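You operate a simulated robot arm through the tools that you are given. There is no shell and no other tool. Be economical: measure what you need, move in short steps, check, and stop when the job is done.

The job below is to be done with a simulated robot arm. You get a single attempt, and the scene is never put back.

## Task
Give the sleeve on the plate one dot of grease, then put it in the green tray.
Fine: after the dot turn the plate one step on and lift the sleeve off there.

The check looks at the end state, three seconds after you hand in, the way a careful person would. Anything else that was tipped, shoved, dropped, spilled or broken makes it a failure.

## Robot
A 7-joint arm with a two-finger parallel gripper, fixed in place. Base frame: the origin is at the foot of the arm, x ahead of it, y to its left, z up. Readings come in mm, rad, newtons and seconds.
Its first joint turns from -1.152 to 1.152 rad. Payload 2.5 kg.
Tool frame: the origin (TCP) lies between the finger pads and is the grasp point; the fingertips stand 23 mm ahead of it; z points along the fingers, y is the line along which they close. Largest opening 94 mm; finger width 38, thickness 10; the body of the gripper, 54 by 96 mm, starts 39 mm behind the TCP.
Orientation is that of the tool frame in the base frame, as a unit quaternion [x, y, z, w]. With the fingers straight down and closing along the base's y, the tool's x points along the base's -x, its y along +y and its z along -z.

## Interface
- The arm moves only by the tool play_rows. Its arguments are lists of equal length, an entry for each row: "xyz": the shift along the base's x, y, z in mm, a list of three; "angular": the turn, a rotation vector about the base's x, y, z in rad, a list of three. In form: {"xyz": [[tx, ty, tz], ...], "angular": [[rx, ry, rz], ...]}. A call has 1 to 12 rows; each row shifts and turns the commanded pose from where the row before left it. "grip" is the finger opening in mm, from 0 to 94, set as the call begins (left out, the last holds). A row lasts 0.2 s, in which the tool goes at most 50 mm and 0.15 rad; a call with a longer step from one row to the next is refused whole, and so is a gripper value outside its range. A pose out of reach is approached as far as the arm can. The call stops where the force on the tool passes 40 N (or 10 N more than at its start, if that is more) or the arm is blocked; 0.2 s more then pass. The fingers move at their own pace (about 108 mm/s each) and stop on an object; they squeeze with about 45 N. The grip force told is the motor's: it shows also when the fingers shut on nothing. Time passes only in rows, and 0.2 s behind the last, so rows that do not move let the fingers close. The reply holds the time, the measured pose of the TCP, the force on the tool along the base axes, the opening and the grip force, in the units named above and with some noise.
- Cameras (640 x 400 px; columns grow to the right, rows downward): "scene" is fixed at [114.8, -415.1, 533.8]; the picture's right is [0.75, -0.66, 0.00], its down [-0.42, -0.48, -0.77] and it looks along [0.50, 0.58, -0.64] (base axes); focal length 216 px, centre (320, 200). "wrist" rides on the gripper at [-39, 0, -44] in the tool frame; the picture's right is [0.00, -1.00, 0.00], its down [0.97, 0.00, -0.24] and it looks along [0.24, 0.00, 0.97] (tool axes); focal length 218 px, centre (320, 200). There is no depth. A picture from a camera that has moved, and an enlarged one, comes with that camera's place and axes in the base frame and with its lens. The place of the scene camera against the robot may be out by one fixed shift of up to 12 mm in any direction.
- capture(camera): a new picture of that camera. It takes no simulated time.
- zoom(camera, box): a new picture of the part [left, top, right, bottom] of that camera's present view, enlarged. It takes no simulated time.
- job_done(): hands the job in; it is judged then, once.

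Work in short steps. Places have to be worked out from the pictures, the camera data and where the tool is seen: move nearer, look again, correct. Check each grasp and each placing, and mend what went wrong. You have 120 turns and 84 pictures in all, those below and enlarged ones among them. Open the gripper and draw the arm clear of the work before you hand the job in, unless the task says otherwise; then end with one line.

The tools are called after "Request:" by a JSON object that holds its "op" and its "data". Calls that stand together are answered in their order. play_rows: Moves the arm, as the interface text tells. Its arguments: {"type":"object","properties":{"xyz":{"type":"array"},"angular":{"type":"array"},"grip":{"type":"number"}},"required":["xyz","angular"]} The other tools are called the same way: capture (camera) takes a picture; zoom (camera, box) takes an enlarged picture of a part of a camera's view; job_done () hands the job in.

At the start:

```text
time: 0.0
tool_pos: [299.7, -203.2, 392.4]
tcp_rot: [0.0, 1.0, 0.0, 0.0]
wrist_force: [0.2, -0.6, -0.5]
grip_width: 93.9
gripper_force: 0.1
```

scene: 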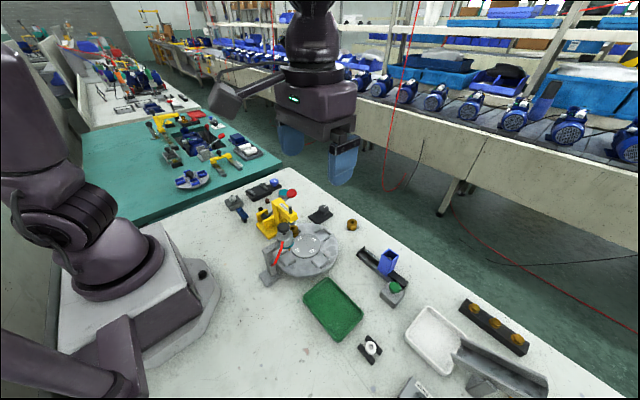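
wrist: 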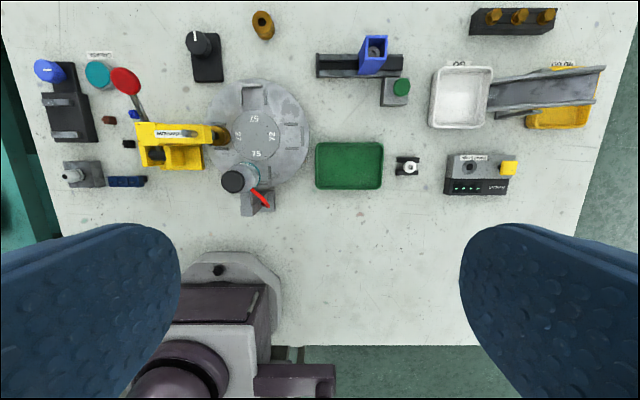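

I'll take enlarged looks at the work area, around the plate, the yellow press and the small parts.

Request:
{"op": "zoom", "data": {"camera": "wrist", "box": [120, 60, 320, 220]}}

Request:
{"op": "zoom", "data": {"camera": "scene", "box": [220, 170, 380, 290]}}

Request:
{"op": "zoom", "data": {"camera": "wrist", "box": [20, 0, 240, 200]}}

```text
2.50 times, centred on (220, 140) of wrist
camera zoom: at [338.6, -205.0, 438.1], right [0.0, -1.0, 0.0], down [-0.97, 0.0, 0.24], along [-0.24, 0.0, -0.97], focal length 546 px, centre (570, 350)
```

zoom: 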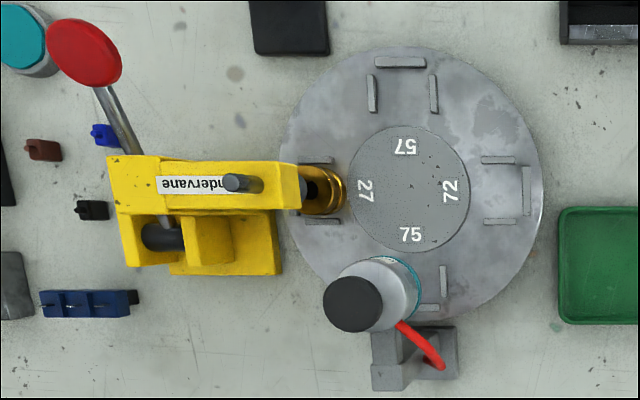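

```text
3.33 times, centred on (300, 230) of scene
camera zoom: at [114.8, -415.1, 533.8], right [0.75, -0.66, 0.0], down [-0.42, -0.48, -0.77], along [0.5, 0.58, -0.64], focal length 719 px, centre (387, 100)
```

zoom: 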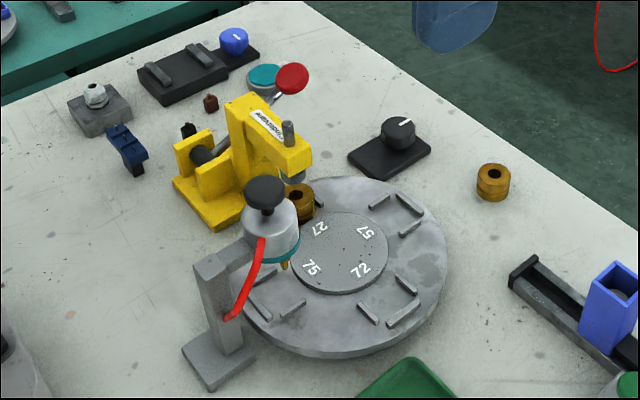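

```text
2.00 times, centred on (130, 100) of wrist
camera zoom: at [338.6, -205.0, 438.1], right [0.0, -1.0, 0.0], down [-0.97, 0.0, 0.24], along [-0.24, 0.0, -0.97], focal length 436 px, centre (700, 400)
```

zoom: 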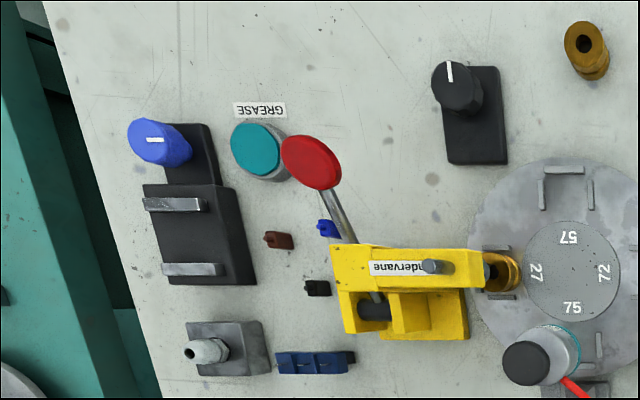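

The sleeve sits in nest 27 under the yellow device, and the grease head looks to be over nest 75. I'll look at the remaining devices before deciding how the plate is turned.

Request:
{"op": "zoom", "data": {"camera": "wrist", "box": [300, 0, 620, 200]}}

Request:
{"op": "zoom", "data": {"camera": "scene", "box": [240, 180, 340, 250]}}

Request:
{"op": "zoom", "data": {"camera": "scene", "box": [340, 220, 560, 398]}}

```text
2.00 times, centred on (460, 100) of wrist
camera zoom: at [338.6, -205.0, 438.1], right [0.0, -1.0, 0.0], down [-0.97, 0.0, 0.24], along [-0.24, 0.0, -0.97], focal length 436 px, centre (40, 400)
```

zoom: 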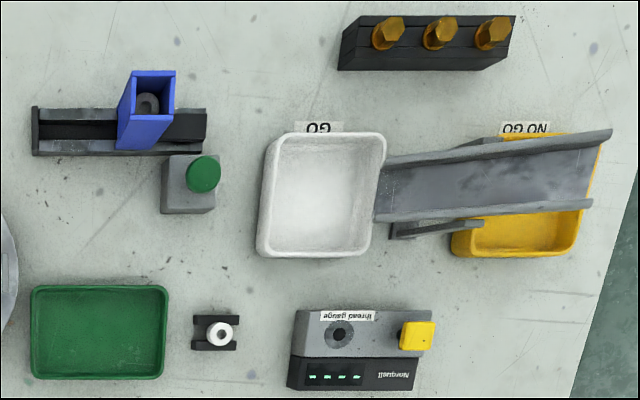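

```text
5.71 times, centred on (290, 215) of scene
camera zoom: at [114.8, -415.1, 533.8], right [0.75, -0.66, 0.0], down [-0.42, -0.48, -0.77], along [0.5, 0.58, -0.64], focal length 1232 px, centre (491, 114)
```

zoom: 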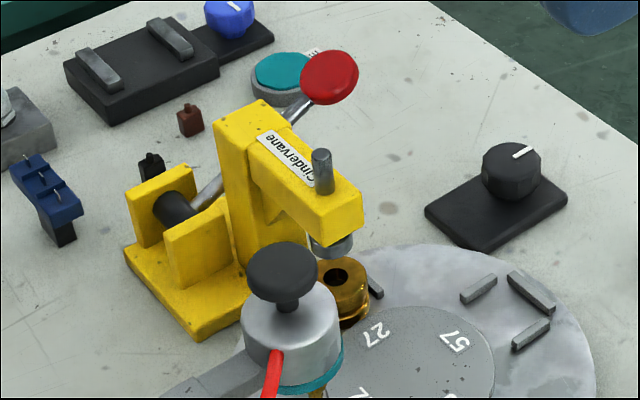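

```text
2.25 times, centred on (450, 309) of scene
camera zoom: at [114.8, -415.1, 533.8], right [0.75, -0.66, 0.0], down [-0.42, -0.48, -0.77], along [0.5, 0.58, -0.64], focal length 484 px, centre (28, -45)
```

zoom: 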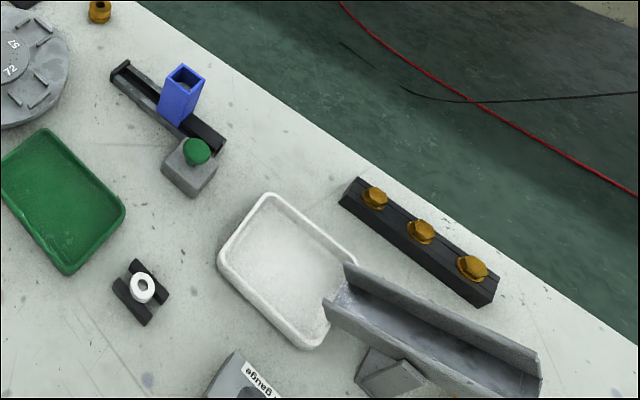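

The sleeve is below the raised ram of the yellow press. I'll move above the plate, well clear of everything, for a closer look at the press, dispenser and black knob.

Request:
{"op": "play_rows", "data": {"xyz": [[10, 29, -27], [10, 29, -27], [10, 29, -27], [10, 29, -27], [10, 29, -27], [10, 29, -27]], "angular": [[0, 0, 0], [0, 0, 0], [0, 0, 0], [0, 0, 0], [0, 0, 0], [0, 0, 0]]}}

Request:
{"op": "capture", "data": {"camera": "wrist"}}

```text
time: 1.4
tool_pos: [358.7, -30.3, 232.5]
tcp_rot: [0.0, 1.0, 0.0, 0.0]
wrist_force: [-0.2, 0.7, 0.6]
grip_width: 94.1
gripper_force: 0.1
```

```text
75 pictures are left
camera wrist: at [397.5, -31.5, 276.7], right [0.0, -1.0, 0.0], down [-0.97, 0.0, 0.24], along [-0.24, 0.0, -0.97], focal length 218 px, centre (320, 200)
```

wrist: 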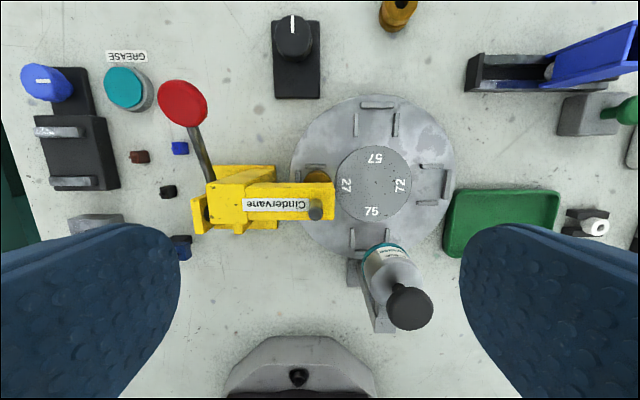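

Request:
{"op": "zoom", "data": {"camera": "wrist", "box": [280, 80, 470, 260]}}

Request:
{"op": "zoom", "data": {"camera": "wrist", "box": [330, 200, 460, 340]}}

Request:
{"op": "zoom", "data": {"camera": "wrist", "box": [10, 10, 330, 210]}}

```text
2.22 times, centred on (375, 170) of wrist
camera zoom: at [397.5, -31.5, 276.7], right [0.0, -1.0, 0.0], down [-0.97, 0.0, 0.24], along [-0.24, 0.0, -0.97], focal length 485 px, centre (198, 267)
```

zoom: 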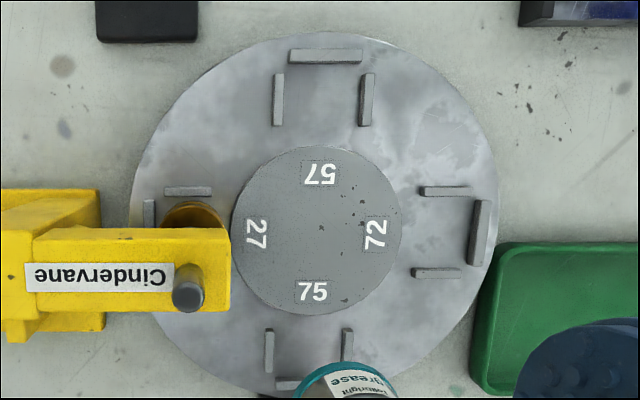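

```text
2.86 times, centred on (395, 270) of wrist
camera zoom: at [397.5, -31.5, 276.7], right [0.0, -1.0, 0.0], down [-0.97, 0.0, 0.24], along [-0.24, 0.0, -0.97], focal length 624 px, centre (106, 0)
```

zoom: 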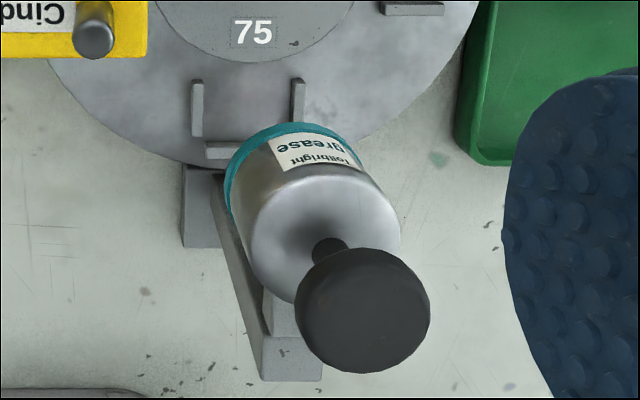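

```text
2.00 times, centred on (170, 110) of wrist
camera zoom: at [397.5, -31.5, 276.7], right [0.0, -1.0, 0.0], down [-0.97, 0.0, 0.24], along [-0.24, 0.0, -0.97], focal length 436 px, centre (620, 380)
```

zoom: 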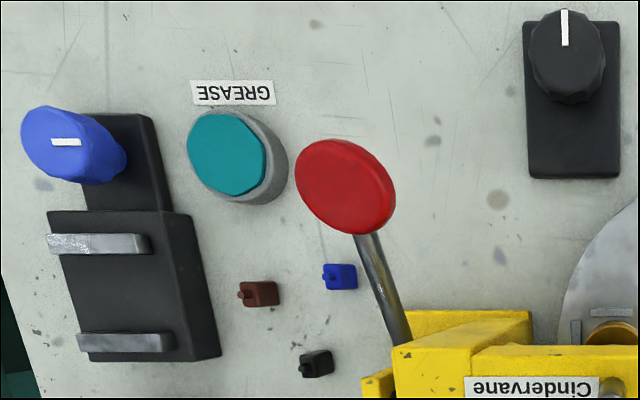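

Comparing the two wrist views and the scene view, the table comes out near z≈-5 to 0, well above the stated -95. Plate centre is about (356, -91) and the black knob about (504, -3), top at z≈25. I'll go above the knob to refine this.

Request:
{"op": "play_rows", "data": {"xyz": [[29, 5.4, -20], [29, 5.4, -20], [29, 5.4, -20], [29, 5.4, -20], [29, 5.4, -20]], "angular": [[0, 0, 0], [0, 0, 0], [0, 0, 0], [0, 0, 0], [0, 0, 0]]}}

Request:
{"op": "capture", "data": {"camera": "wrist"}}

Request:
{"op": "capture", "data": {"camera": "scene"}}

```text
time: 2.6
tool_pos: [502.5, -3.9, 129.5]
tcp_rot: [0.0, 1.0, 0.0, 0.0]
wrist_force: [-0.7, 0.1, -0.5]
grip_width: 94.3
gripper_force: 0.0
```

```text
71 pictures are left
camera wrist: at [541.4, -4.9, 173.9], right [0.0, -1.0, 0.0], down [-0.97, 0.0, 0.24], along [-0.24, 0.0, -0.97], focal length 218 px, centre (320, 200)
```

wrist: 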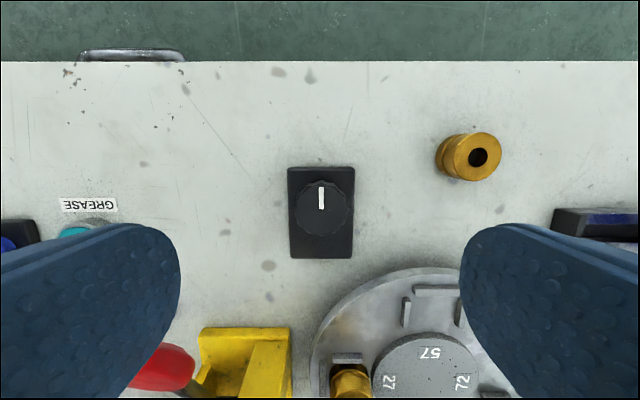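

```text
70 pictures are left
```

scene: 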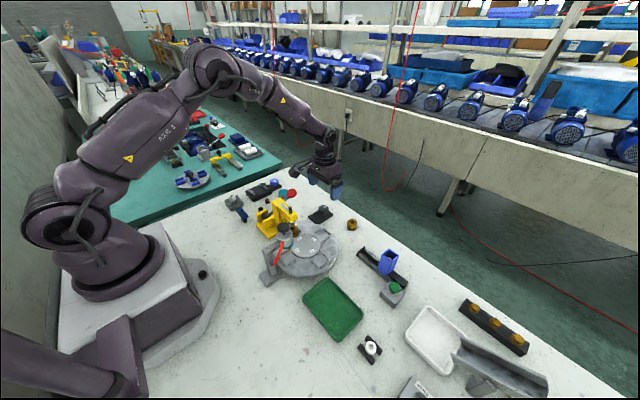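

The knob is at about (501, -5) with its top at z≈30, on a base plate about 8 mm high. I'll lower around it with the fingers open, tips to about z=12.

Request:
{"op": "play_rows", "data": {"xyz": [[-1.5, -1, -30], [0, 0, -30], [0, 0, -20], [0, 0, -10], [0, 0, -4]], "angular": [[0, 0, 0], [0, 0, 0], [0, 0, 0], [0, 0, 0], [0, 0, 0]]}}

Request:
{"op": "capture", "data": {"camera": "wrist"}}

Request:
{"op": "zoom", "data": {"camera": "scene", "box": [270, 160, 370, 230]}}

```text
time: 3.8
tool_pos: [504.0, -4.0, 35.6]
tcp_rot: [0.001, 1.0, 0.0, 0.0]
wrist_force: [0.5, 0.0, 0.0]
grip_width: 93.9
gripper_force: 0.0
```

```text
69 pictures are left
camera wrist: at [542.6, -4.1, 81.0], right [0.0, -1.0, 0.0], down [-0.97, 0.0, 0.24], along [-0.24, 0.0, -0.97], focal length 218 px, centre (320, 200)
```

wrist: 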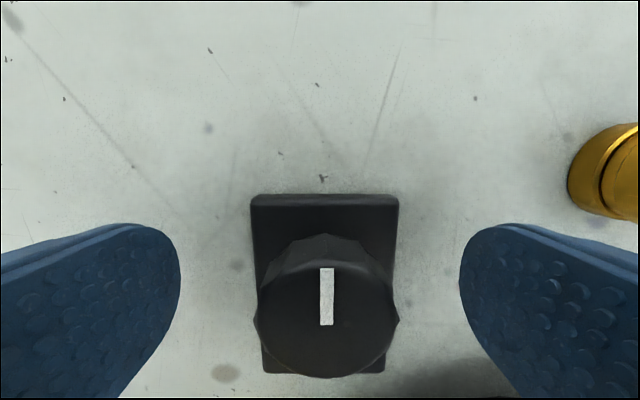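

```text
5.71 times, centred on (320, 195) of scene
camera zoom: at [114.8, -415.1, 533.8], right [0.75, -0.66, 0.0], down [-0.42, -0.48, -0.77], along [0.5, 0.58, -0.64], focal length 1232 px, centre (320, 229)
```

zoom: 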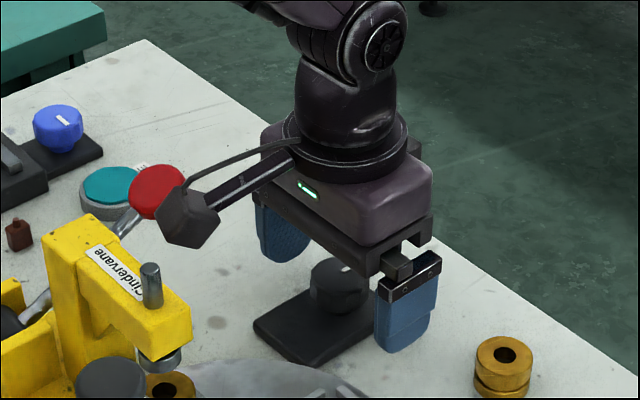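

The knob centre is nearer (499, -6). I'll shift there and close; the box on the gripper's left side sits near the red lever, so I'll plan only counter-clockwise turns.

Request:
{"op": "play_rows", "data": {"xyz": [[-4, -2, 0], [0, 0, 0]], "angular": [[0, 0, 0], [0, 0, 0]]}}

Request:
{"op": "play_rows", "data": {"xyz": [[0, 0, 0], [0, 0, 0], [0, 0, 0]], "angular": [[0, 0, 0], [0, 0, 0], [0, 0, 0]], "grip": 30}}

Request:
{"op": "play_rows", "data": {"xyz": [[0, 0, 0], [0, 0, 0], [0, 0, 0], [0, 0, 0]], "angular": [[0, 0, 0.1], [0, 0, 0.1], [0, 0, 0.1], [0, 0, 0]]}}

Request:
{"op": "zoom", "data": {"camera": "scene", "box": [240, 160, 360, 290]}}

```text
time: 4.4
tool_pos: [498.2, -6.1, 36.0]
tcp_rot: [0.0, 1.0, -0.001, 0.0]
wrist_force: [1.3, 0.2, -0.6]
grip_width: 94.1
gripper_force: 0.0
```

```text
time: 5.2
tool_pos: [499.0, -4.9, 34.6]
tcp_rot: [0.0, 1.0, -0.001, 0.0]
wrist_force: [-0.4, 3.2, -0.1]
grip_width: 35.5
gripper_force: 45.4
```

```text
time: 6.2
tool_pos: [499.3, -4.3, 35.4]
tcp_rot: [-0.15, 0.989, -0.001, 0.001]
wrist_force: [13.8, 4.9, -14.9]
grip_width: 35.2
gripper_force: 45.0
```

```text
3.08 times, centred on (300, 225) of scene
camera zoom: at [114.9, -415.1, 533.8], right [0.75, -0.66, 0.0], down [-0.42, -0.48, -0.77], along [0.5, 0.58, -0.64], focal length 663 px, centre (382, 123)
```

zoom: 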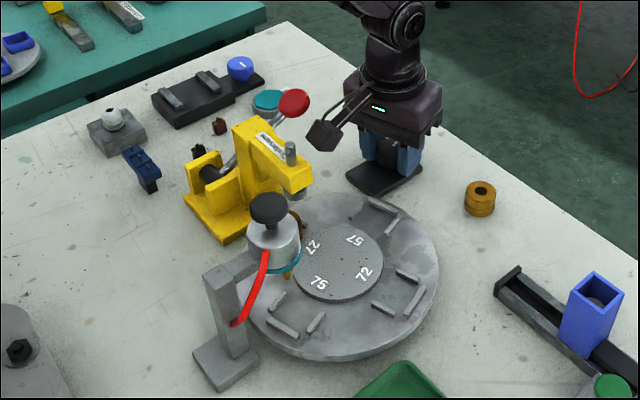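

The plate turned slightly counter-clockwise along with the knob, so this knob indexes the plate. I'll keep turning in pieces toward 90°.

Request:
{"op": "play_rows", "data": {"xyz": [[0, 0, 0], [0, 0, 0], [0, 0, 0], [0, 0, 0], [0, 0, 0], [0, 0, 0], [0, 0, 0]], "angular": [[0, 0, 0.1], [0, 0, 0.1], [0, 0, 0.1], [0, 0, 0.1], [0, 0, 0.1], [0, 0, 0.1], [0, 0, 0]]}}

Request:
{"op": "zoom", "data": {"camera": "scene", "box": [240, 160, 360, 290]}}

```text
time: 7.3
tool_pos: [497.8, -5.1, 35.6]
tcp_rot: [-0.348, 0.938, 0.0, 0.001]
wrist_force: [1.9, 1.4, -3.4]
grip_width: 35.3
gripper_force: 45.3
stopped in row 5: the force on the tool passed its limit (the readings are from after the stop); the commanded pose is now the measured one
```

```text
3.08 times, centred on (300, 225) of scene
camera zoom: at [114.8, -415.1, 533.8], right [0.75, -0.66, 0.0], down [-0.42, -0.48, -0.77], along [0.5, 0.58, -0.64], focal length 663 px, centre (382, 123)
```

zoom: 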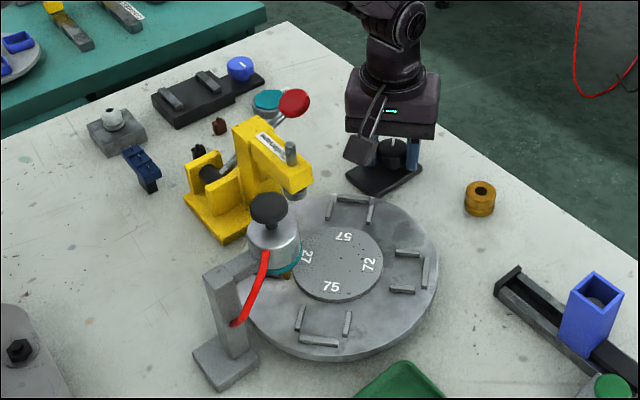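

The plate is at about 41°, and the force limit tripped. I'll look closely at whether something is touching or whether it was only lateral knob force.

Request:
{"op": "zoom", "data": {"camera": "scene", "box": [270, 205, 330, 260]}}

Request:
{"op": "zoom", "data": {"camera": "scene", "box": [290, 150, 350, 205]}}

Request:
{"op": "capture", "data": {"camera": "wrist"}}

```text
7.27 times, centred on (300, 232) of scene
camera zoom: at [114.8, -415.1, 533.8], right [0.75, -0.66, 0.0], down [-0.42, -0.48, -0.77], along [0.5, 0.58, -0.64], focal length 1568 px, centre (466, -36)
```

zoom: 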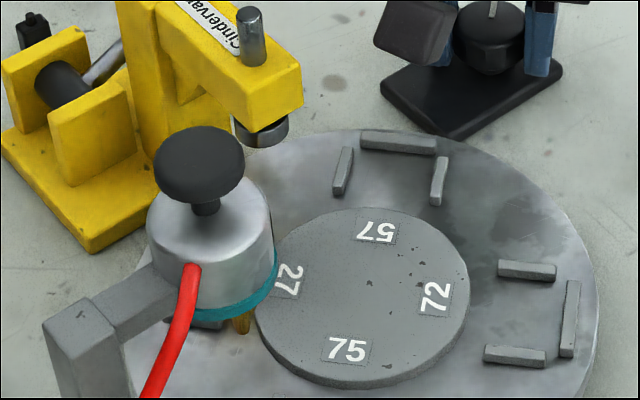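

```text
7.27 times, centred on (320, 178) of scene
camera zoom: at [114.8, -415.1, 533.8], right [0.75, -0.66, 0.0], down [-0.42, -0.48, -0.77], along [0.5, 0.58, -0.64], focal length 1568 px, centre (320, 364)
```

zoom: 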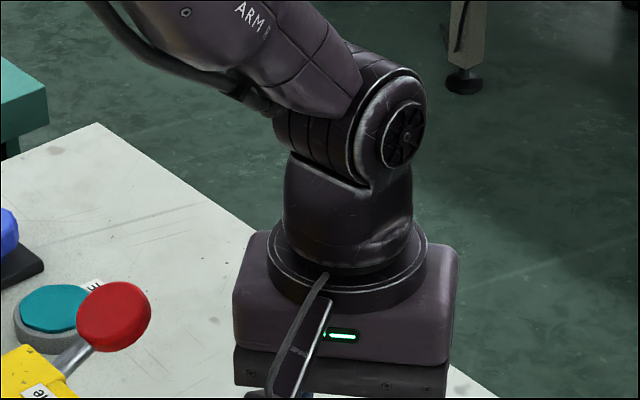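

```text
63 pictures are left
camera wrist: at [528.5, 19.0, 81.2], right [0.65, -0.76, 0.0], down [-0.74, -0.63, 0.24], along [-0.18, -0.16, -0.97], focal length 218 px, centre (320, 200)
```

wrist: 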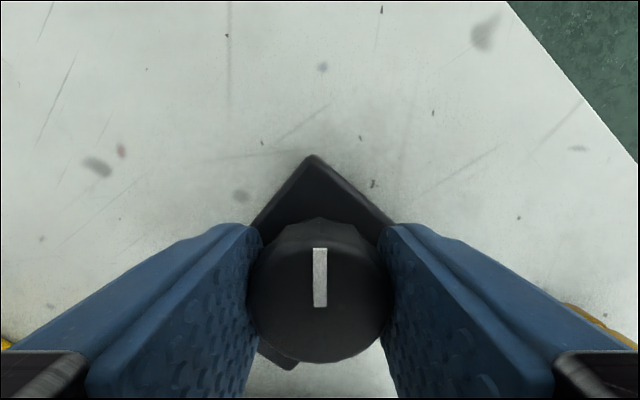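

Nothing is visibly touching, and the residual forces fell away once the pose reset. That points to lateral knob misalignment, so I'll carry on in smaller portions.

Request:
{"op": "play_rows", "data": {"xyz": [[0, 0, 0], [0, 0, 0], [0, 0, 0], [0, 0, 0]], "angular": [[0, 0, 0.06], [0, 0, 0.06], [0, 0, 0.06], [0, 0, 0]]}}

```text
time: 8.3
tool_pos: [499.8, -6.7, 35.5]
tcp_rot: [-0.432, 0.902, 0.001, 0.001]
wrist_force: [3.2, 0.1, -5.5]
grip_width: 35.5
gripper_force: 45.4
```

That went smoothly with low forces, and the angle is now 0.89 rad. I'll continue.

Request:
{"op": "play_rows", "data": {"xyz": [[0, 0, 0], [0, 0, 0], [0, 0, 0], [0, 0, 0], [0, 0, 0], [0, 0, 0]], "angular": [[0, 0, 0.06], [0, 0, 0.06], [0, 0, 0.06], [0, 0, 0.06], [0, 0, 0.06], [0, 0, 0]]}}

Request:
{"op": "zoom", "data": {"camera": "scene", "box": [240, 160, 360, 290]}}

```text
time: 9.7
tool_pos: [500.0, -6.1, 35.5]
tcp_rot: [-0.561, 0.828, 0.001, 0.002]
wrist_force: [13.7, -3.3, -19.5]
grip_width: 35.6
gripper_force: 45.2
```

```text
3.08 times, centred on (300, 225) of scene
camera zoom: at [114.9, -415.1, 533.8], right [0.75, -0.66, 0.0], down [-0.42, -0.48, -0.77], along [0.5, 0.58, -0.64], focal length 663 px, centre (382, 123)
```

zoom: 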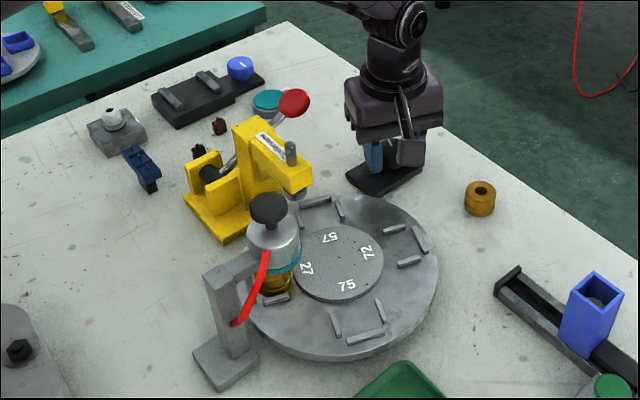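

The angle is 1.19 rad and the sleeve is approaching the grease nozzle. I'll continue to 1.57 rad.

Request:
{"op": "play_rows", "data": {"xyz": [[0, 0, 0], [0, 0, 0], [0, 0, 0], [0, 0, 0], [0, 0, 0], [0, 0, 0], [0, 0, 0], [0, 0, 0]], "angular": [[0, 0, 0.06], [0, 0, 0.06], [0, 0, 0.06], [0, 0, 0.06], [0, 0, 0.06], [0, 0, 0.06], [0, 0, 0.02], [0, 0, 0]]}}

Request:
{"op": "zoom", "data": {"camera": "scene", "box": [240, 160, 360, 290]}}

```text
time: 11.5
tool_pos: [500.4, -6.4, 35.2]
tcp_rot: [0.707, -0.707, 0.001, -0.004]
wrist_force: [30.1, -2.2, -27.1]
grip_width: 35.5
gripper_force: 44.6
```

```text
3.08 times, centred on (300, 225) of scene
camera zoom: at [114.9, -415.1, 533.8], right [0.75, -0.66, 0.0], down [-0.42, -0.48, -0.77], along [0.5, 0.58, -0.64], focal length 663 px, centre (382, 123)
```

zoom: 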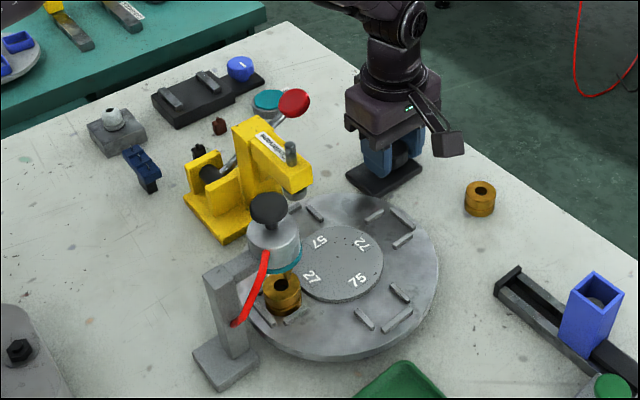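

The plate pattern now sits exactly one step on. I'll release the knob, then check that the plate stays put and how the sleeve lies against the nozzle.

Request:
{"op": "play_rows", "data": {"xyz": [[0, 0, 0], [0, 0, 0], [0, 0, 0]], "angular": [[0, 0, 0], [0, 0, 0], [0, 0, 0]], "grip": 80}}

Request:
{"op": "zoom", "data": {"camera": "scene", "box": [270, 205, 330, 260]}}

Request:
{"op": "capture", "data": {"camera": "wrist"}}

```text
time: 12.3
tool_pos: [499.3, -5.8, 35.6]
tcp_rot: [0.707, -0.707, -0.001, 0.0]
wrist_force: [-0.4, 0.1, -0.4]
grip_width: 79.9
gripper_force: 0.0
```

```text
7.27 times, centred on (300, 232) of scene
camera zoom: at [114.8, -415.1, 533.8], right [0.75, -0.66, 0.0], down [-0.42, -0.48, -0.77], along [0.5, 0.58, -0.64], focal length 1568 px, centre (466, -36)
```

zoom: 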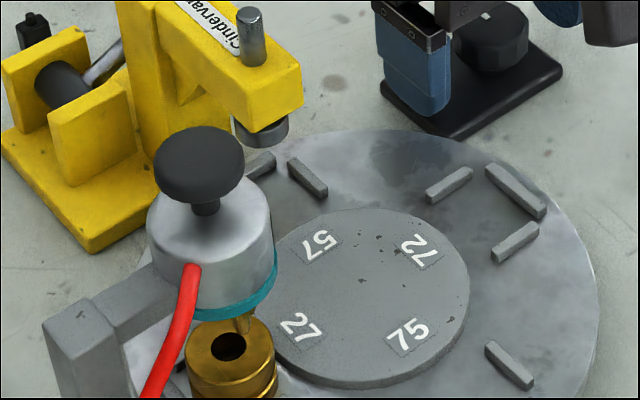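

```text
59 pictures are left
camera wrist: at [498.3, 32.2, 81.5], right [1.0, 0.0, 0.0], down [0.0, -0.97, 0.24], along [0.0, -0.24, -0.97], focal length 218 px, centre (320, 200)
```

wrist: 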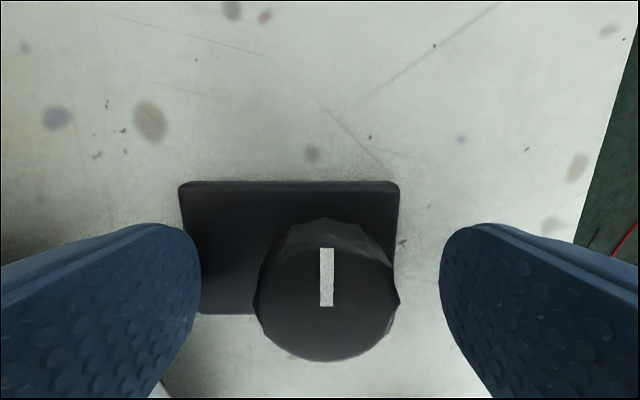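

The plate holds and the nozzle tip is over the sleeve's top. I'll go straight up, turn the wrist back to zero, and move above the GREASE button at about (459, 176).

Request:
{"op": "play_rows", "data": {"xyz": [[0, 0, 45], [0, 0, 45], [0, 0, 30], [-3, 15, 0], [-3, 15, 0], [-4, 18, 0], [-4, 18, 0], [-4, 18, 0], [-4, 18, 0], [-4, 18, 0], [-4, 18, 0], [-4, 18, 0]], "angular": [[0, 0, 0], [0, 0, 0], [0, 0, -0.14], [0, 0, -0.14], [0, 0, -0.14], [0, 0, -0.14], [0, 0, -0.14], [0, 0, -0.14], [0, 0, -0.14], [0, 0, -0.14], [0, 0, -0.14], [0, 0, -0.14]], "grip": 0}}

Request:
{"op": "play_rows", "data": {"xyz": [[-2, 7, -10], [0, 0, -10], [0, 0, 0]], "angular": [[0, 0, -0.14], [0, 0, -0.03], [0, 0, 0]]}}

Request:
{"op": "capture", "data": {"camera": "wrist"}}

Request:
{"op": "zoom", "data": {"camera": "scene", "box": [220, 130, 370, 250]}}

```text
time: 14.9
tool_pos: [464.1, 150.4, 157.0]
tcp_rot: [-0.084, 0.996, 0.0, 0.0]
wrist_force: [-0.3, 0.7, 0.9]
grip_width: 0.0
gripper_force: 43.0
```

```text
time: 15.7
tool_pos: [461.6, 158.9, 137.9]
tcp_rot: [0.0, 1.0, 0.0, 0.001]
wrist_force: [-1.1, -0.6, 1.0]
grip_width: 0.2
gripper_force: 42.3
```

```text
58 pictures are left
camera wrist: at [500.7, 157.9, 183.0], right [0.0, -1.0, 0.0], down [-0.97, 0.0, 0.24], along [-0.24, 0.0, -0.97], focal length 218 px, centre (320, 200)
```

wrist: 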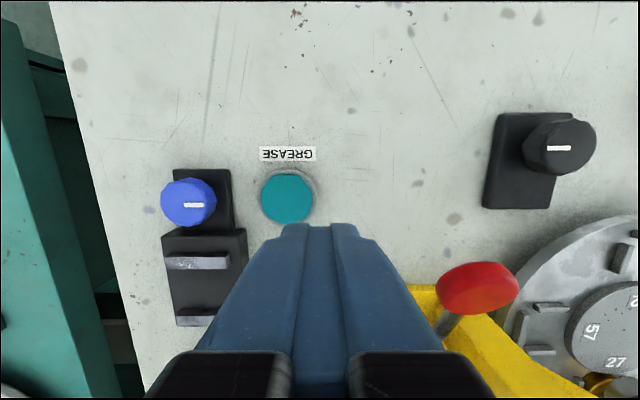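

```text
3.33 times, centred on (295, 190) of scene
camera zoom: at [114.8, -415.1, 533.8], right [0.75, -0.66, 0.0], down [-0.42, -0.48, -0.77], along [0.5, 0.58, -0.64], focal length 719 px, centre (403, 233)
```

zoom: 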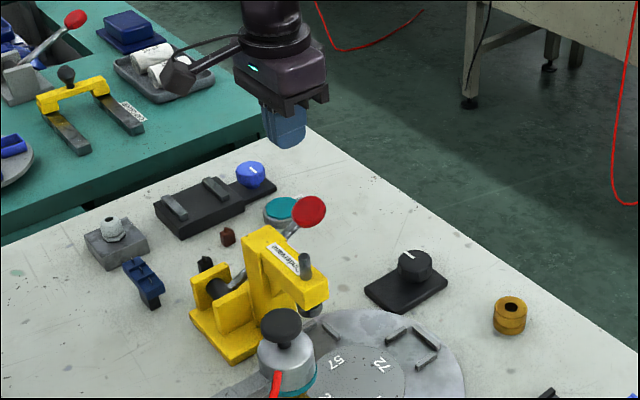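

The button top comes out at about (460.5, 183, 16). I'll move over it and lower to just above the surface.

Request:
{"op": "play_rows", "data": {"xyz": [[-1, 12, -20], [0, 12, -30], [0, 0, -25], [0, 0, -12], [0, 0, 0]], "angular": [[0, 0, 0], [0, 0, 0], [0, 0, 0], [0, 0, 0], [0, 0, 0]]}}

Request:
{"op": "zoom", "data": {"camera": "scene", "box": [260, 150, 330, 210]}}

Request:
{"op": "capture", "data": {"camera": "wrist"}}

```text
time: 16.9
tool_pos: [462.2, 183.2, 49.9]
tcp_rot: [0.0, 1.0, 0.0, 0.001]
wrist_force: [0.6, 0.9, -0.3]
grip_width: 0.0
gripper_force: 42.2
```

```text
6.67 times, centred on (295, 180) of scene
camera zoom: at [114.8, -415.1, 533.8], right [0.75, -0.66, 0.0], down [-0.42, -0.48, -0.77], along [0.5, 0.58, -0.64], focal length 1437 px, centre (487, 333)
```

zoom: 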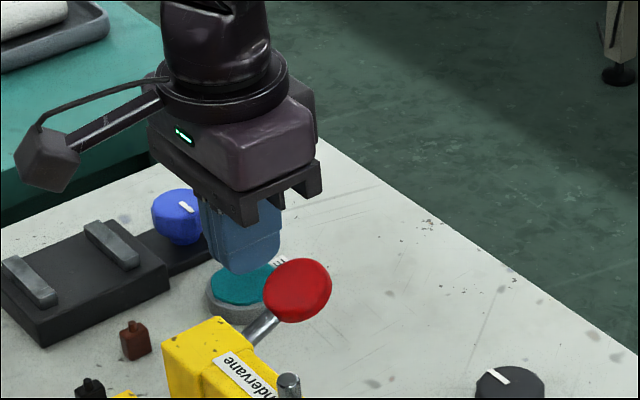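

```text
55 pictures are left
camera wrist: at [500.6, 182.3, 96.0], right [0.0, -1.0, 0.0], down [-0.97, 0.0, 0.24], along [-0.24, 0.0, -0.97], focal length 218 px, centre (320, 200)
```

wrist: 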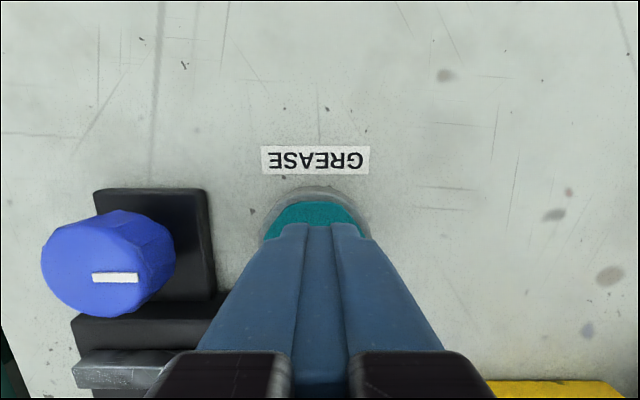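

The fingertips are centred above the teal button with about 10 mm to go. I'll press down in one stroke with small rows.

Request:
{"op": "play_rows", "data": {"xyz": [[0, 0, -5], [0, 0, -4], [0, 0, -2], [0, 0, -2], [0, 0, -1], [0, 0, -1]], "angular": [[0, 0, 0], [0, 0, 0], [0, 0, 0], [0, 0, 0], [0, 0, 0], [0, 0, 0]]}}

Request:
{"op": "zoom", "data": {"camera": "scene", "box": [270, 205, 330, 260]}}

```text
time: 18.2
tool_pos: [462.5, 180.7, 37.7]
tcp_rot: [-0.001, 1.0, 0.0, 0.001]
wrist_force: [-0.4, -0.5, 2.9]
grip_width: 0.0
gripper_force: 42.9
stopped in row 6: the force on the tool passed its limit (the readings are from after the stop); the commanded pose is now the measured one
```

```text
7.27 times, centred on (300, 232) of scene
camera zoom: at [114.8, -415.1, 533.8], right [0.75, -0.66, 0.0], down [-0.42, -0.48, -0.77], along [0.5, 0.58, -0.64], focal length 1568 px, centre (466, -36)
```

zoom: 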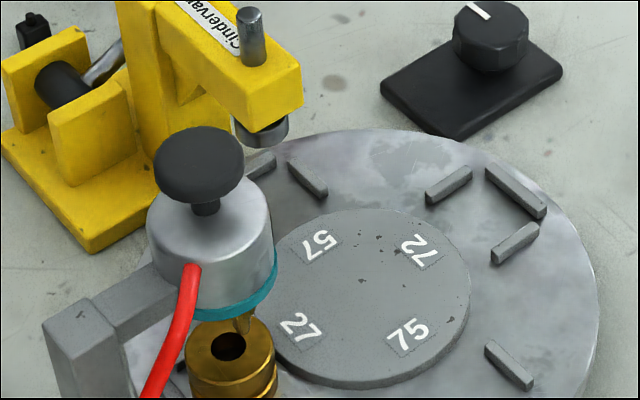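

The press bottomed out at 40 N. I'll lift off and look closely at the sleeve top for a grease dot.

Request:
{"op": "play_rows", "data": {"xyz": [[0, 0, 10], [0, 0, 20], [0, 0, 30], [0, 0, 0]], "angular": [[0, 0, 0], [0, 0, 0], [0, 0, 0], [0, 0, 0]]}}

Request:
{"op": "zoom", "data": {"camera": "scene", "box": [284, 236, 304, 262]}}

```text
time: 19.2
tool_pos: [464.4, 176.9, 100.0]
tcp_rot: [-0.001, 1.0, -0.001, 0.001]
wrist_force: [0.5, -0.5, -0.8]
grip_width: 0.0
gripper_force: 42.1
```

```text
15.38 times, centred on (294, 249) of scene
camera zoom: at [114.8, -415.1, 533.8], right [0.75, -0.66, 0.0], down [-0.42, -0.48, -0.77], along [0.5, 0.58, -0.64], focal length 3317 px, centre (720, -554)
```

zoom: 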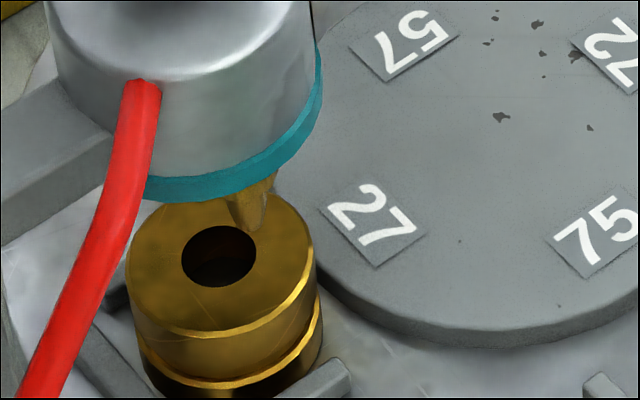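

No dot shows on the visible rim, though this view may hide it. I'll bring the wrist camera over the plate, tilted toward the dispenser, to see the nozzle side properly.

Request:
{"op": "play_rows", "data": {"xyz": [[0, 0, 40], [0, 0, 40], [-6, -36, 10], [-7, -36, 10], [-7, -36, 0], [-8, -36, 0], [-8, -36, 0], [-8, -36, 0], [-10, -30, 0], [-10, -22, 0]], "angular": [[0, 0, 0], [0, 0, 0], [0, 0, 0], [0, 0, 0], [0, 0.1, 0], [0, 0.1, 0], [0, 0.1, 0], [0, 0.1, 0], [0, 0.1, 0], [0, 0.1, 0]], "grip": 94}}

Request:
{"op": "play_rows", "data": {"xyz": [[0, 0, -20], [0, 0, -20], [0, 0, -10], [0, 0, 0]], "angular": [[0, 0, 0], [0, 0, 0], [0, 0, 0], [0, 0, 0]]}}

Request:
{"op": "capture", "data": {"camera": "wrist"}}

```text
time: 21.4
tool_pos: [399.1, -88.5, 198.2]
tcp_rot: [-0.001, 0.955, 0.0, -0.296]
wrist_force: [-0.1, -0.2, 0.3]
grip_width: 94.1
gripper_force: 0.2
```

```text
time: 22.4
tool_pos: [397.4, -87.7, 147.3]
tcp_rot: [-0.001, 0.956, 0.0, -0.295]
wrist_force: [-0.2, 0.6, 1.0]
grip_width: 94.0
gripper_force: 0.0
```

```text
52 pictures are left
camera wrist: at [454.8, -88.8, 162.6], right [0.0, -1.0, 0.0], down [-0.67, 0.0, 0.74], along [-0.74, 0.0, -0.67], focal length 218 px, centre (320, 200)
```

wrist: 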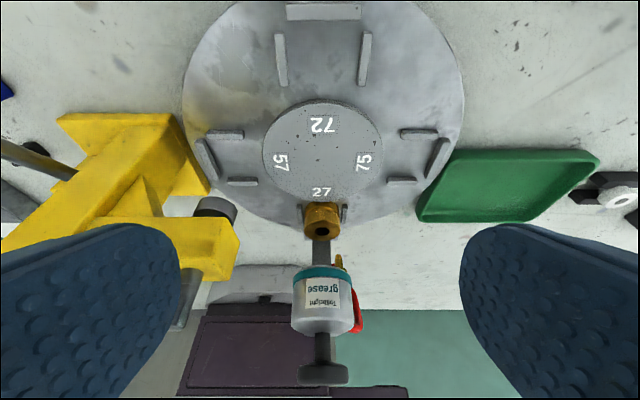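

Request:
{"op": "zoom", "data": {"camera": "wrist", "box": [290, 190, 370, 290]}}

Request:
{"op": "zoom", "data": {"camera": "scene", "box": [225, 170, 305, 230]}}

```text
4.00 times, centred on (330, 240) of wrist
camera zoom: at [454.8, -88.8, 162.6], right [0.0, -1.0, 0.0], down [-0.67, 0.0, 0.74], along [-0.74, 0.0, -0.67], focal length 873 px, centre (280, 40)
```

zoom: 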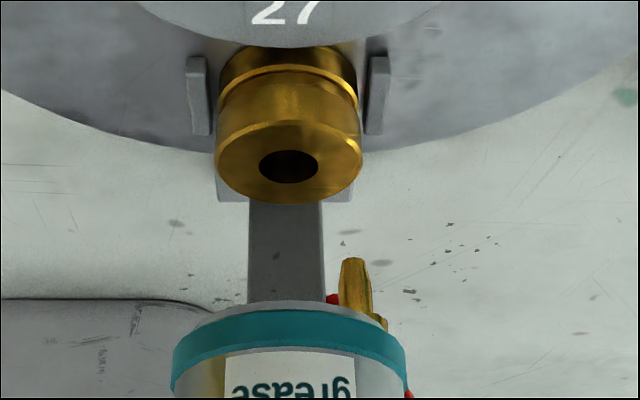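

```text
6.67 times, centred on (265, 200) of scene
camera zoom: at [114.8, -415.1, 533.8], right [0.75, -0.66, 0.0], down [-0.42, -0.48, -0.77], along [0.5, 0.58, -0.64], focal length 1437 px, centre (687, 200)
```

zoom: 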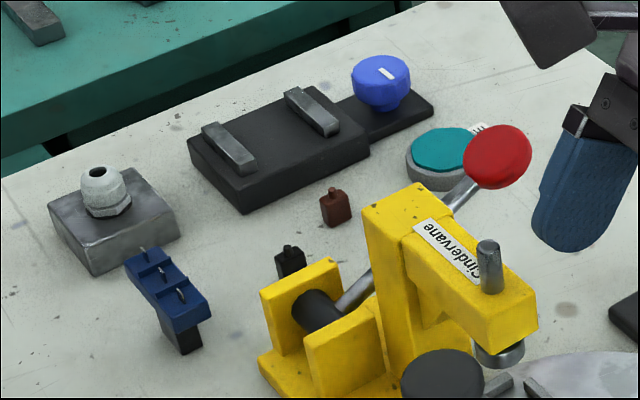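

The clear view shows no grease dot, and the nozzle is well above the sleeve's rim at about (288, -105, 72). The press probably missed the button's travel, so I'll go back and press again, reading the force step by step.

Request:
{"op": "play_rows", "data": {"xyz": [[0, 0, 40], [10, 22, 10], [10, 35, 0], [8, 36, 0], [8, 36, 0], [8, 36, 0], [7, 36, 0], [7, 36, 0], [6, 34, 0]], "angular": [[0, 0, 0], [0, 0, 0], [0, -0.1, 0], [0, -0.1, 0], [0, -0.1, 0], [0, -0.1, 0], [0, -0.1, 0], [0, -0.1, 0], [0, 0, 0]], "grip": 0}}

Request:
{"op": "play_rows", "data": {"xyz": [[0, 0, -40], [0, 0, -40], [0, 0, -40], [0, 0, -20], [0, 0, 0], [0, 0, 0]], "angular": [[0, 0, 0], [0, 0, 0], [0, 0, 0], [0, 0, 0], [0, 0, 0], [0, 0, 0]]}}

Request:
{"op": "capture", "data": {"camera": "wrist"}}

```text
time: 24.4
tool_pos: [460.0, 185.1, 199.4]
tcp_rot: [0.0, 1.0, -0.001, 0.001]
wrist_force: [0.7, 0.3, 0.6]
grip_width: 0.2
gripper_force: 42.6
```

```text
time: 25.8
tool_pos: [463.3, 184.2, 57.0]
tcp_rot: [-0.002, 1.0, 0.0, 0.001]
wrist_force: [-0.8, -0.1, 0.0]
grip_width: 0.0
gripper_force: 42.2
```

```text
49 pictures are left
camera wrist: at [502.2, 183.9, 102.9], right [0.0, -1.0, 0.0], down [-0.97, 0.0, 0.24], along [-0.24, 0.0, -0.97], focal length 218 px, centre (320, 200)
```

wrist: 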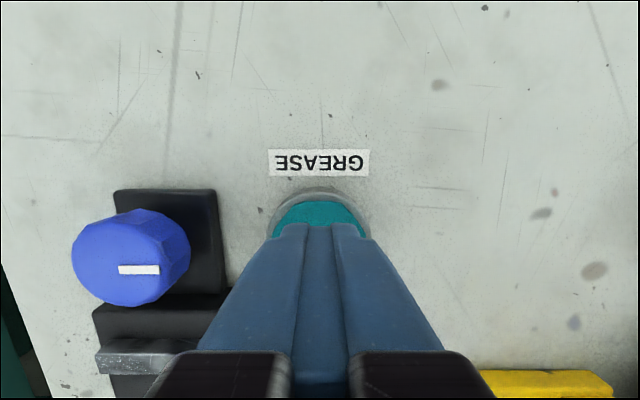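

The tool is centred on the button. I'll lower to just above contact, then watch the force.

Request:
{"op": "play_rows", "data": {"xyz": [[-1.5, 0, -8], [0, 0, -5], [0, 0, -2], [0, 0, -1], [0, 0, 0]], "angular": [[0, 0, 0], [0, 0, 0], [0, 0, 0], [0, 0, 0], [0, 0, 0]]}}

Request:
{"op": "play_rows", "data": {"xyz": [[0, 0, -1], [0, 0, 0]], "angular": [[0, 0, 0], [0, 0, 0]]}}

Request:
{"op": "play_rows", "data": {"xyz": [[0, 0, -1], [0, 0, 0]], "angular": [[0, 0, 0], [0, 0, 0]]}}

Request:
{"op": "play_rows", "data": {"xyz": [[0, 0, -1], [0, 0, 0]], "angular": [[0, 0, 0], [0, 0, 0]]}}

```text
time: 27.0
tool_pos: [461.9, 184.5, 41.4]
tcp_rot: [-0.001, 1.0, -0.001, 0.001]
wrist_force: [-0.1, 1.1, 0.1]
grip_width: 0.0
gripper_force: 42.5
```

```text
time: 27.6
tool_pos: [461.8, 184.7, 39.8]
tcp_rot: [-0.001, 1.0, -0.001, 0.001]
wrist_force: [0.6, -0.8, -0.1]
grip_width: 0.0
gripper_force: 42.7
```

```text
time: 28.2
tool_pos: [461.4, 183.6, 40.3]
tcp_rot: [-0.001, 1.0, -0.001, 0.001]
wrist_force: [0.2, 0.1, -0.2]
grip_width: 0.2
gripper_force: 42.2
```

```text
time: 28.8
tool_pos: [460.1, 183.6, 38.6]
tcp_rot: [-0.001, 1.0, -0.001, 0.001]
wrist_force: [-0.2, -0.1, -0.2]
grip_width: 0.0
gripper_force: 42.2
```

No contact yet at z≈38. I'll continue one millimetre at a time.

Request:
{"op": "play_rows", "data": {"xyz": [[0, 0, -1], [0, 0, 0]], "angular": [[0, 0, 0], [0, 0, 0]]}}

Request:
{"op": "play_rows", "data": {"xyz": [[0, 0, -1], [0, 0, 0]], "angular": [[0, 0, 0], [0, 0, 0]]}}

Request:
{"op": "play_rows", "data": {"xyz": [[0, 0, -1], [0, 0, 0]], "angular": [[0, 0, 0], [0, 0, 0]]}}

Request:
{"op": "play_rows", "data": {"xyz": [[0, 0, -1], [0, 0, 0]], "angular": [[0, 0, 0], [0, 0, 0]]}}

Request:
{"op": "zoom", "data": {"camera": "scene", "box": [284, 236, 304, 262]}}

```text
time: 29.4
tool_pos: [460.8, 184.6, 37.5]
tcp_rot: [-0.001, 1.0, 0.0, 0.0]
wrist_force: [0.0, 0.2, 0.8]
grip_width: 0.0
gripper_force: 42.4
```

```text
time: 30.0
tool_pos: [460.5, 184.5, 36.4]
tcp_rot: [-0.001, 1.0, 0.0, 0.001]
wrist_force: [-11.6, -6.4, 23.7]
grip_width: 0.0
gripper_force: 42.0
```

```text
time: 30.4
tool_pos: [460.3, 184.7, 38.6]
tcp_rot: [0.0, 1.0, -0.001, 0.0]
wrist_force: [-0.5, -0.1, 2.9]
grip_width: 0.0
gripper_force: 42.4
stopped in row 1: the force on the tool passed its limit (the readings are from after the stop); the commanded pose is now the measured one
```

```text
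time: 31.0
tool_pos: [460.0, 183.3, 37.8]
tcp_rot: [-0.001, 1.0, -0.002, 0.0]
wrist_force: [-10.5, -6.5, 24.3]
grip_width: 0.0
gripper_force: 42.1
```

```text
15.38 times, centred on (294, 249) of scene
camera zoom: at [114.7, -415.1, 533.8], right [0.75, -0.66, 0.0], down [-0.42, -0.48, -0.77], along [0.5, 0.58, -0.64], focal length 3317 px, centre (720, -554)
```

zoom: 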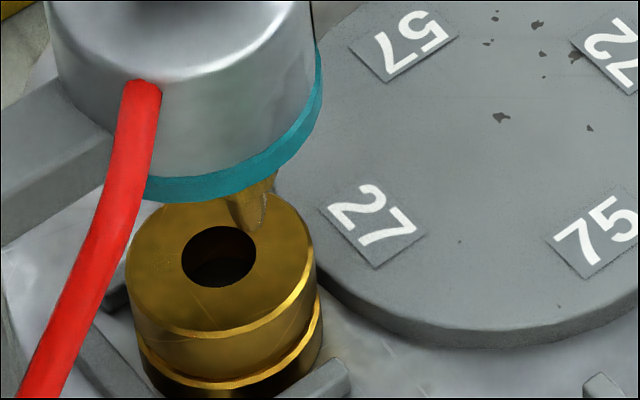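

The contact is rigid, about 25 N/mm, so the cap isn't travelling. I'll look at the contact closely.

Request:
{"op": "zoom", "data": {"camera": "scene", "box": [270, 165, 310, 205]}}

Request:
{"op": "zoom", "data": {"camera": "wrist", "box": [240, 140, 400, 260]}}

```text
10.00 times, centred on (290, 185) of scene
camera zoom: at [114.7, -415.1, 533.8], right [0.75, -0.66, 0.0], down [-0.42, -0.48, -0.77], along [0.5, 0.58, -0.64], focal length 2156 px, centre (620, 350)
```

zoom: 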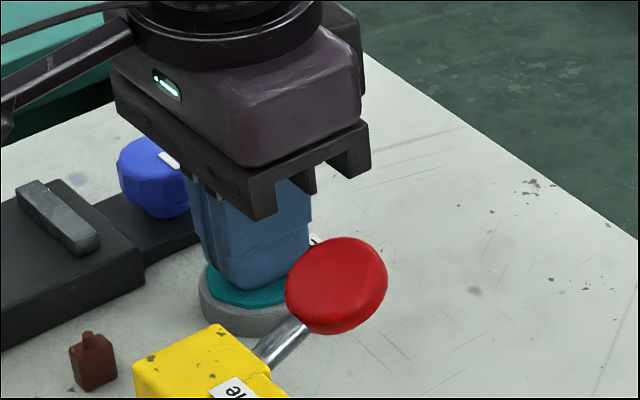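

```text
3.33 times, centred on (320, 200) of wrist
camera zoom: at [499.4, 183.6, 82.6], right [0.0, -1.0, 0.0], down [-0.97, 0.0, 0.24], along [-0.24, 0.0, -0.97], focal length 728 px, centre (320, 200)
```

zoom: 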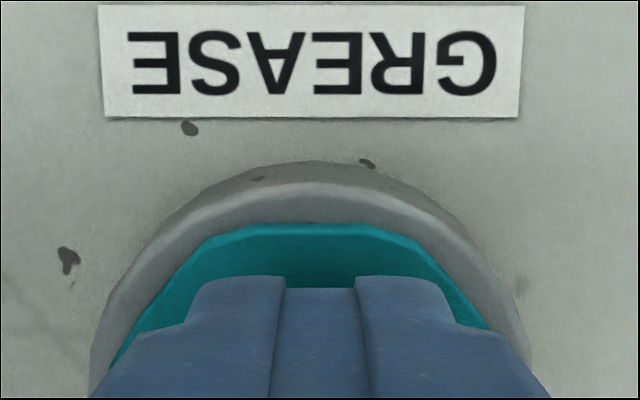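

The tip is squarely on the cap. I'll lift off and see whether the cap rises or stays put.

Request:
{"op": "play_rows", "data": {"xyz": [[0, 0, 10], [0, 0, 20], [0, 0, 30], [0, 0, 30], [15, -30, 30], [15, -30, 0], [0, -40, 0]], "angular": [[0, 0, 0], [0, 0, 0], [0, 0, 0], [0, 0, 0], [0, 0, 0], [0, 0, 0], [0, 0, 0]]}}

Request:
{"op": "zoom", "data": {"camera": "scene", "box": [270, 165, 310, 205]}}

Request:
{"op": "zoom", "data": {"camera": "scene", "box": [255, 205, 325, 295]}}

```text
time: 32.6
tool_pos: [493.4, 84.4, 157.0]
tcp_rot: [-0.001, 1.0, -0.001, 0.0]
wrist_force: [0.7, -0.2, -0.1]
grip_width: 0.0
gripper_force: 42.6
```

```text
10.00 times, centred on (290, 185) of scene
camera zoom: at [114.8, -415.0, 533.8], right [0.75, -0.66, 0.0], down [-0.42, -0.48, -0.77], along [0.5, 0.58, -0.64], focal length 2156 px, centre (620, 350)
```

zoom: 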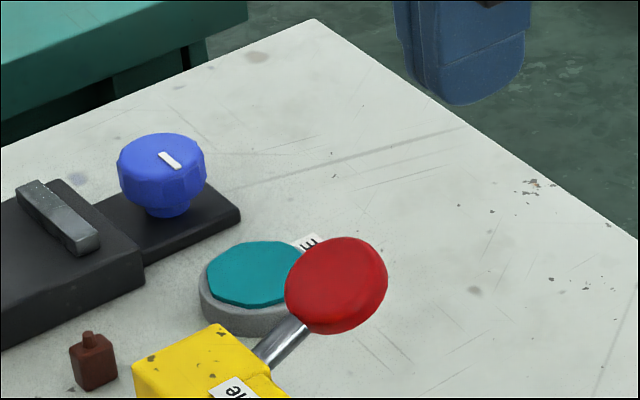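

```text
4.44 times, centred on (290, 250) of scene
camera zoom: at [114.8, -415.0, 533.8], right [0.75, -0.66, 0.0], down [-0.42, -0.48, -0.77], along [0.5, 0.58, -0.64], focal length 958 px, centre (453, -22)
```

zoom: 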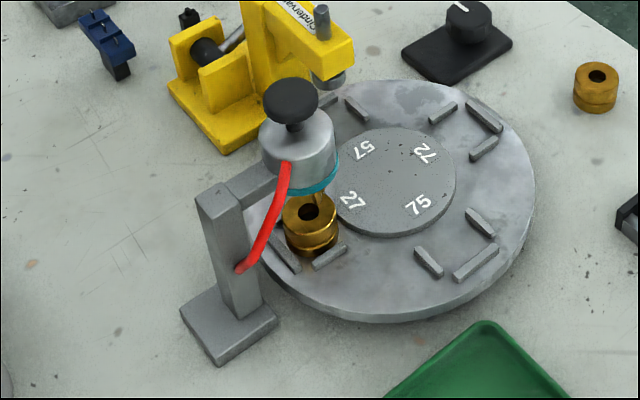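

Request:
{"op": "zoom", "data": {"camera": "scene", "box": [284, 236, 304, 262]}}

```text
15.38 times, centred on (294, 249) of scene
camera zoom: at [114.8, -415.0, 533.8], right [0.75, -0.66, 0.0], down [-0.42, -0.48, -0.77], along [0.5, 0.58, -0.64], focal length 3317 px, centre (720, -554)
```

zoom: 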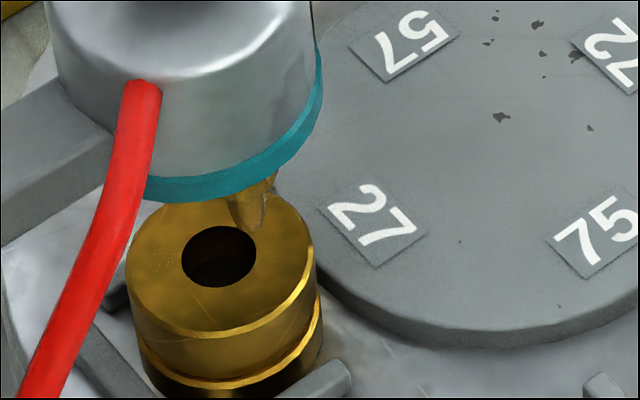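

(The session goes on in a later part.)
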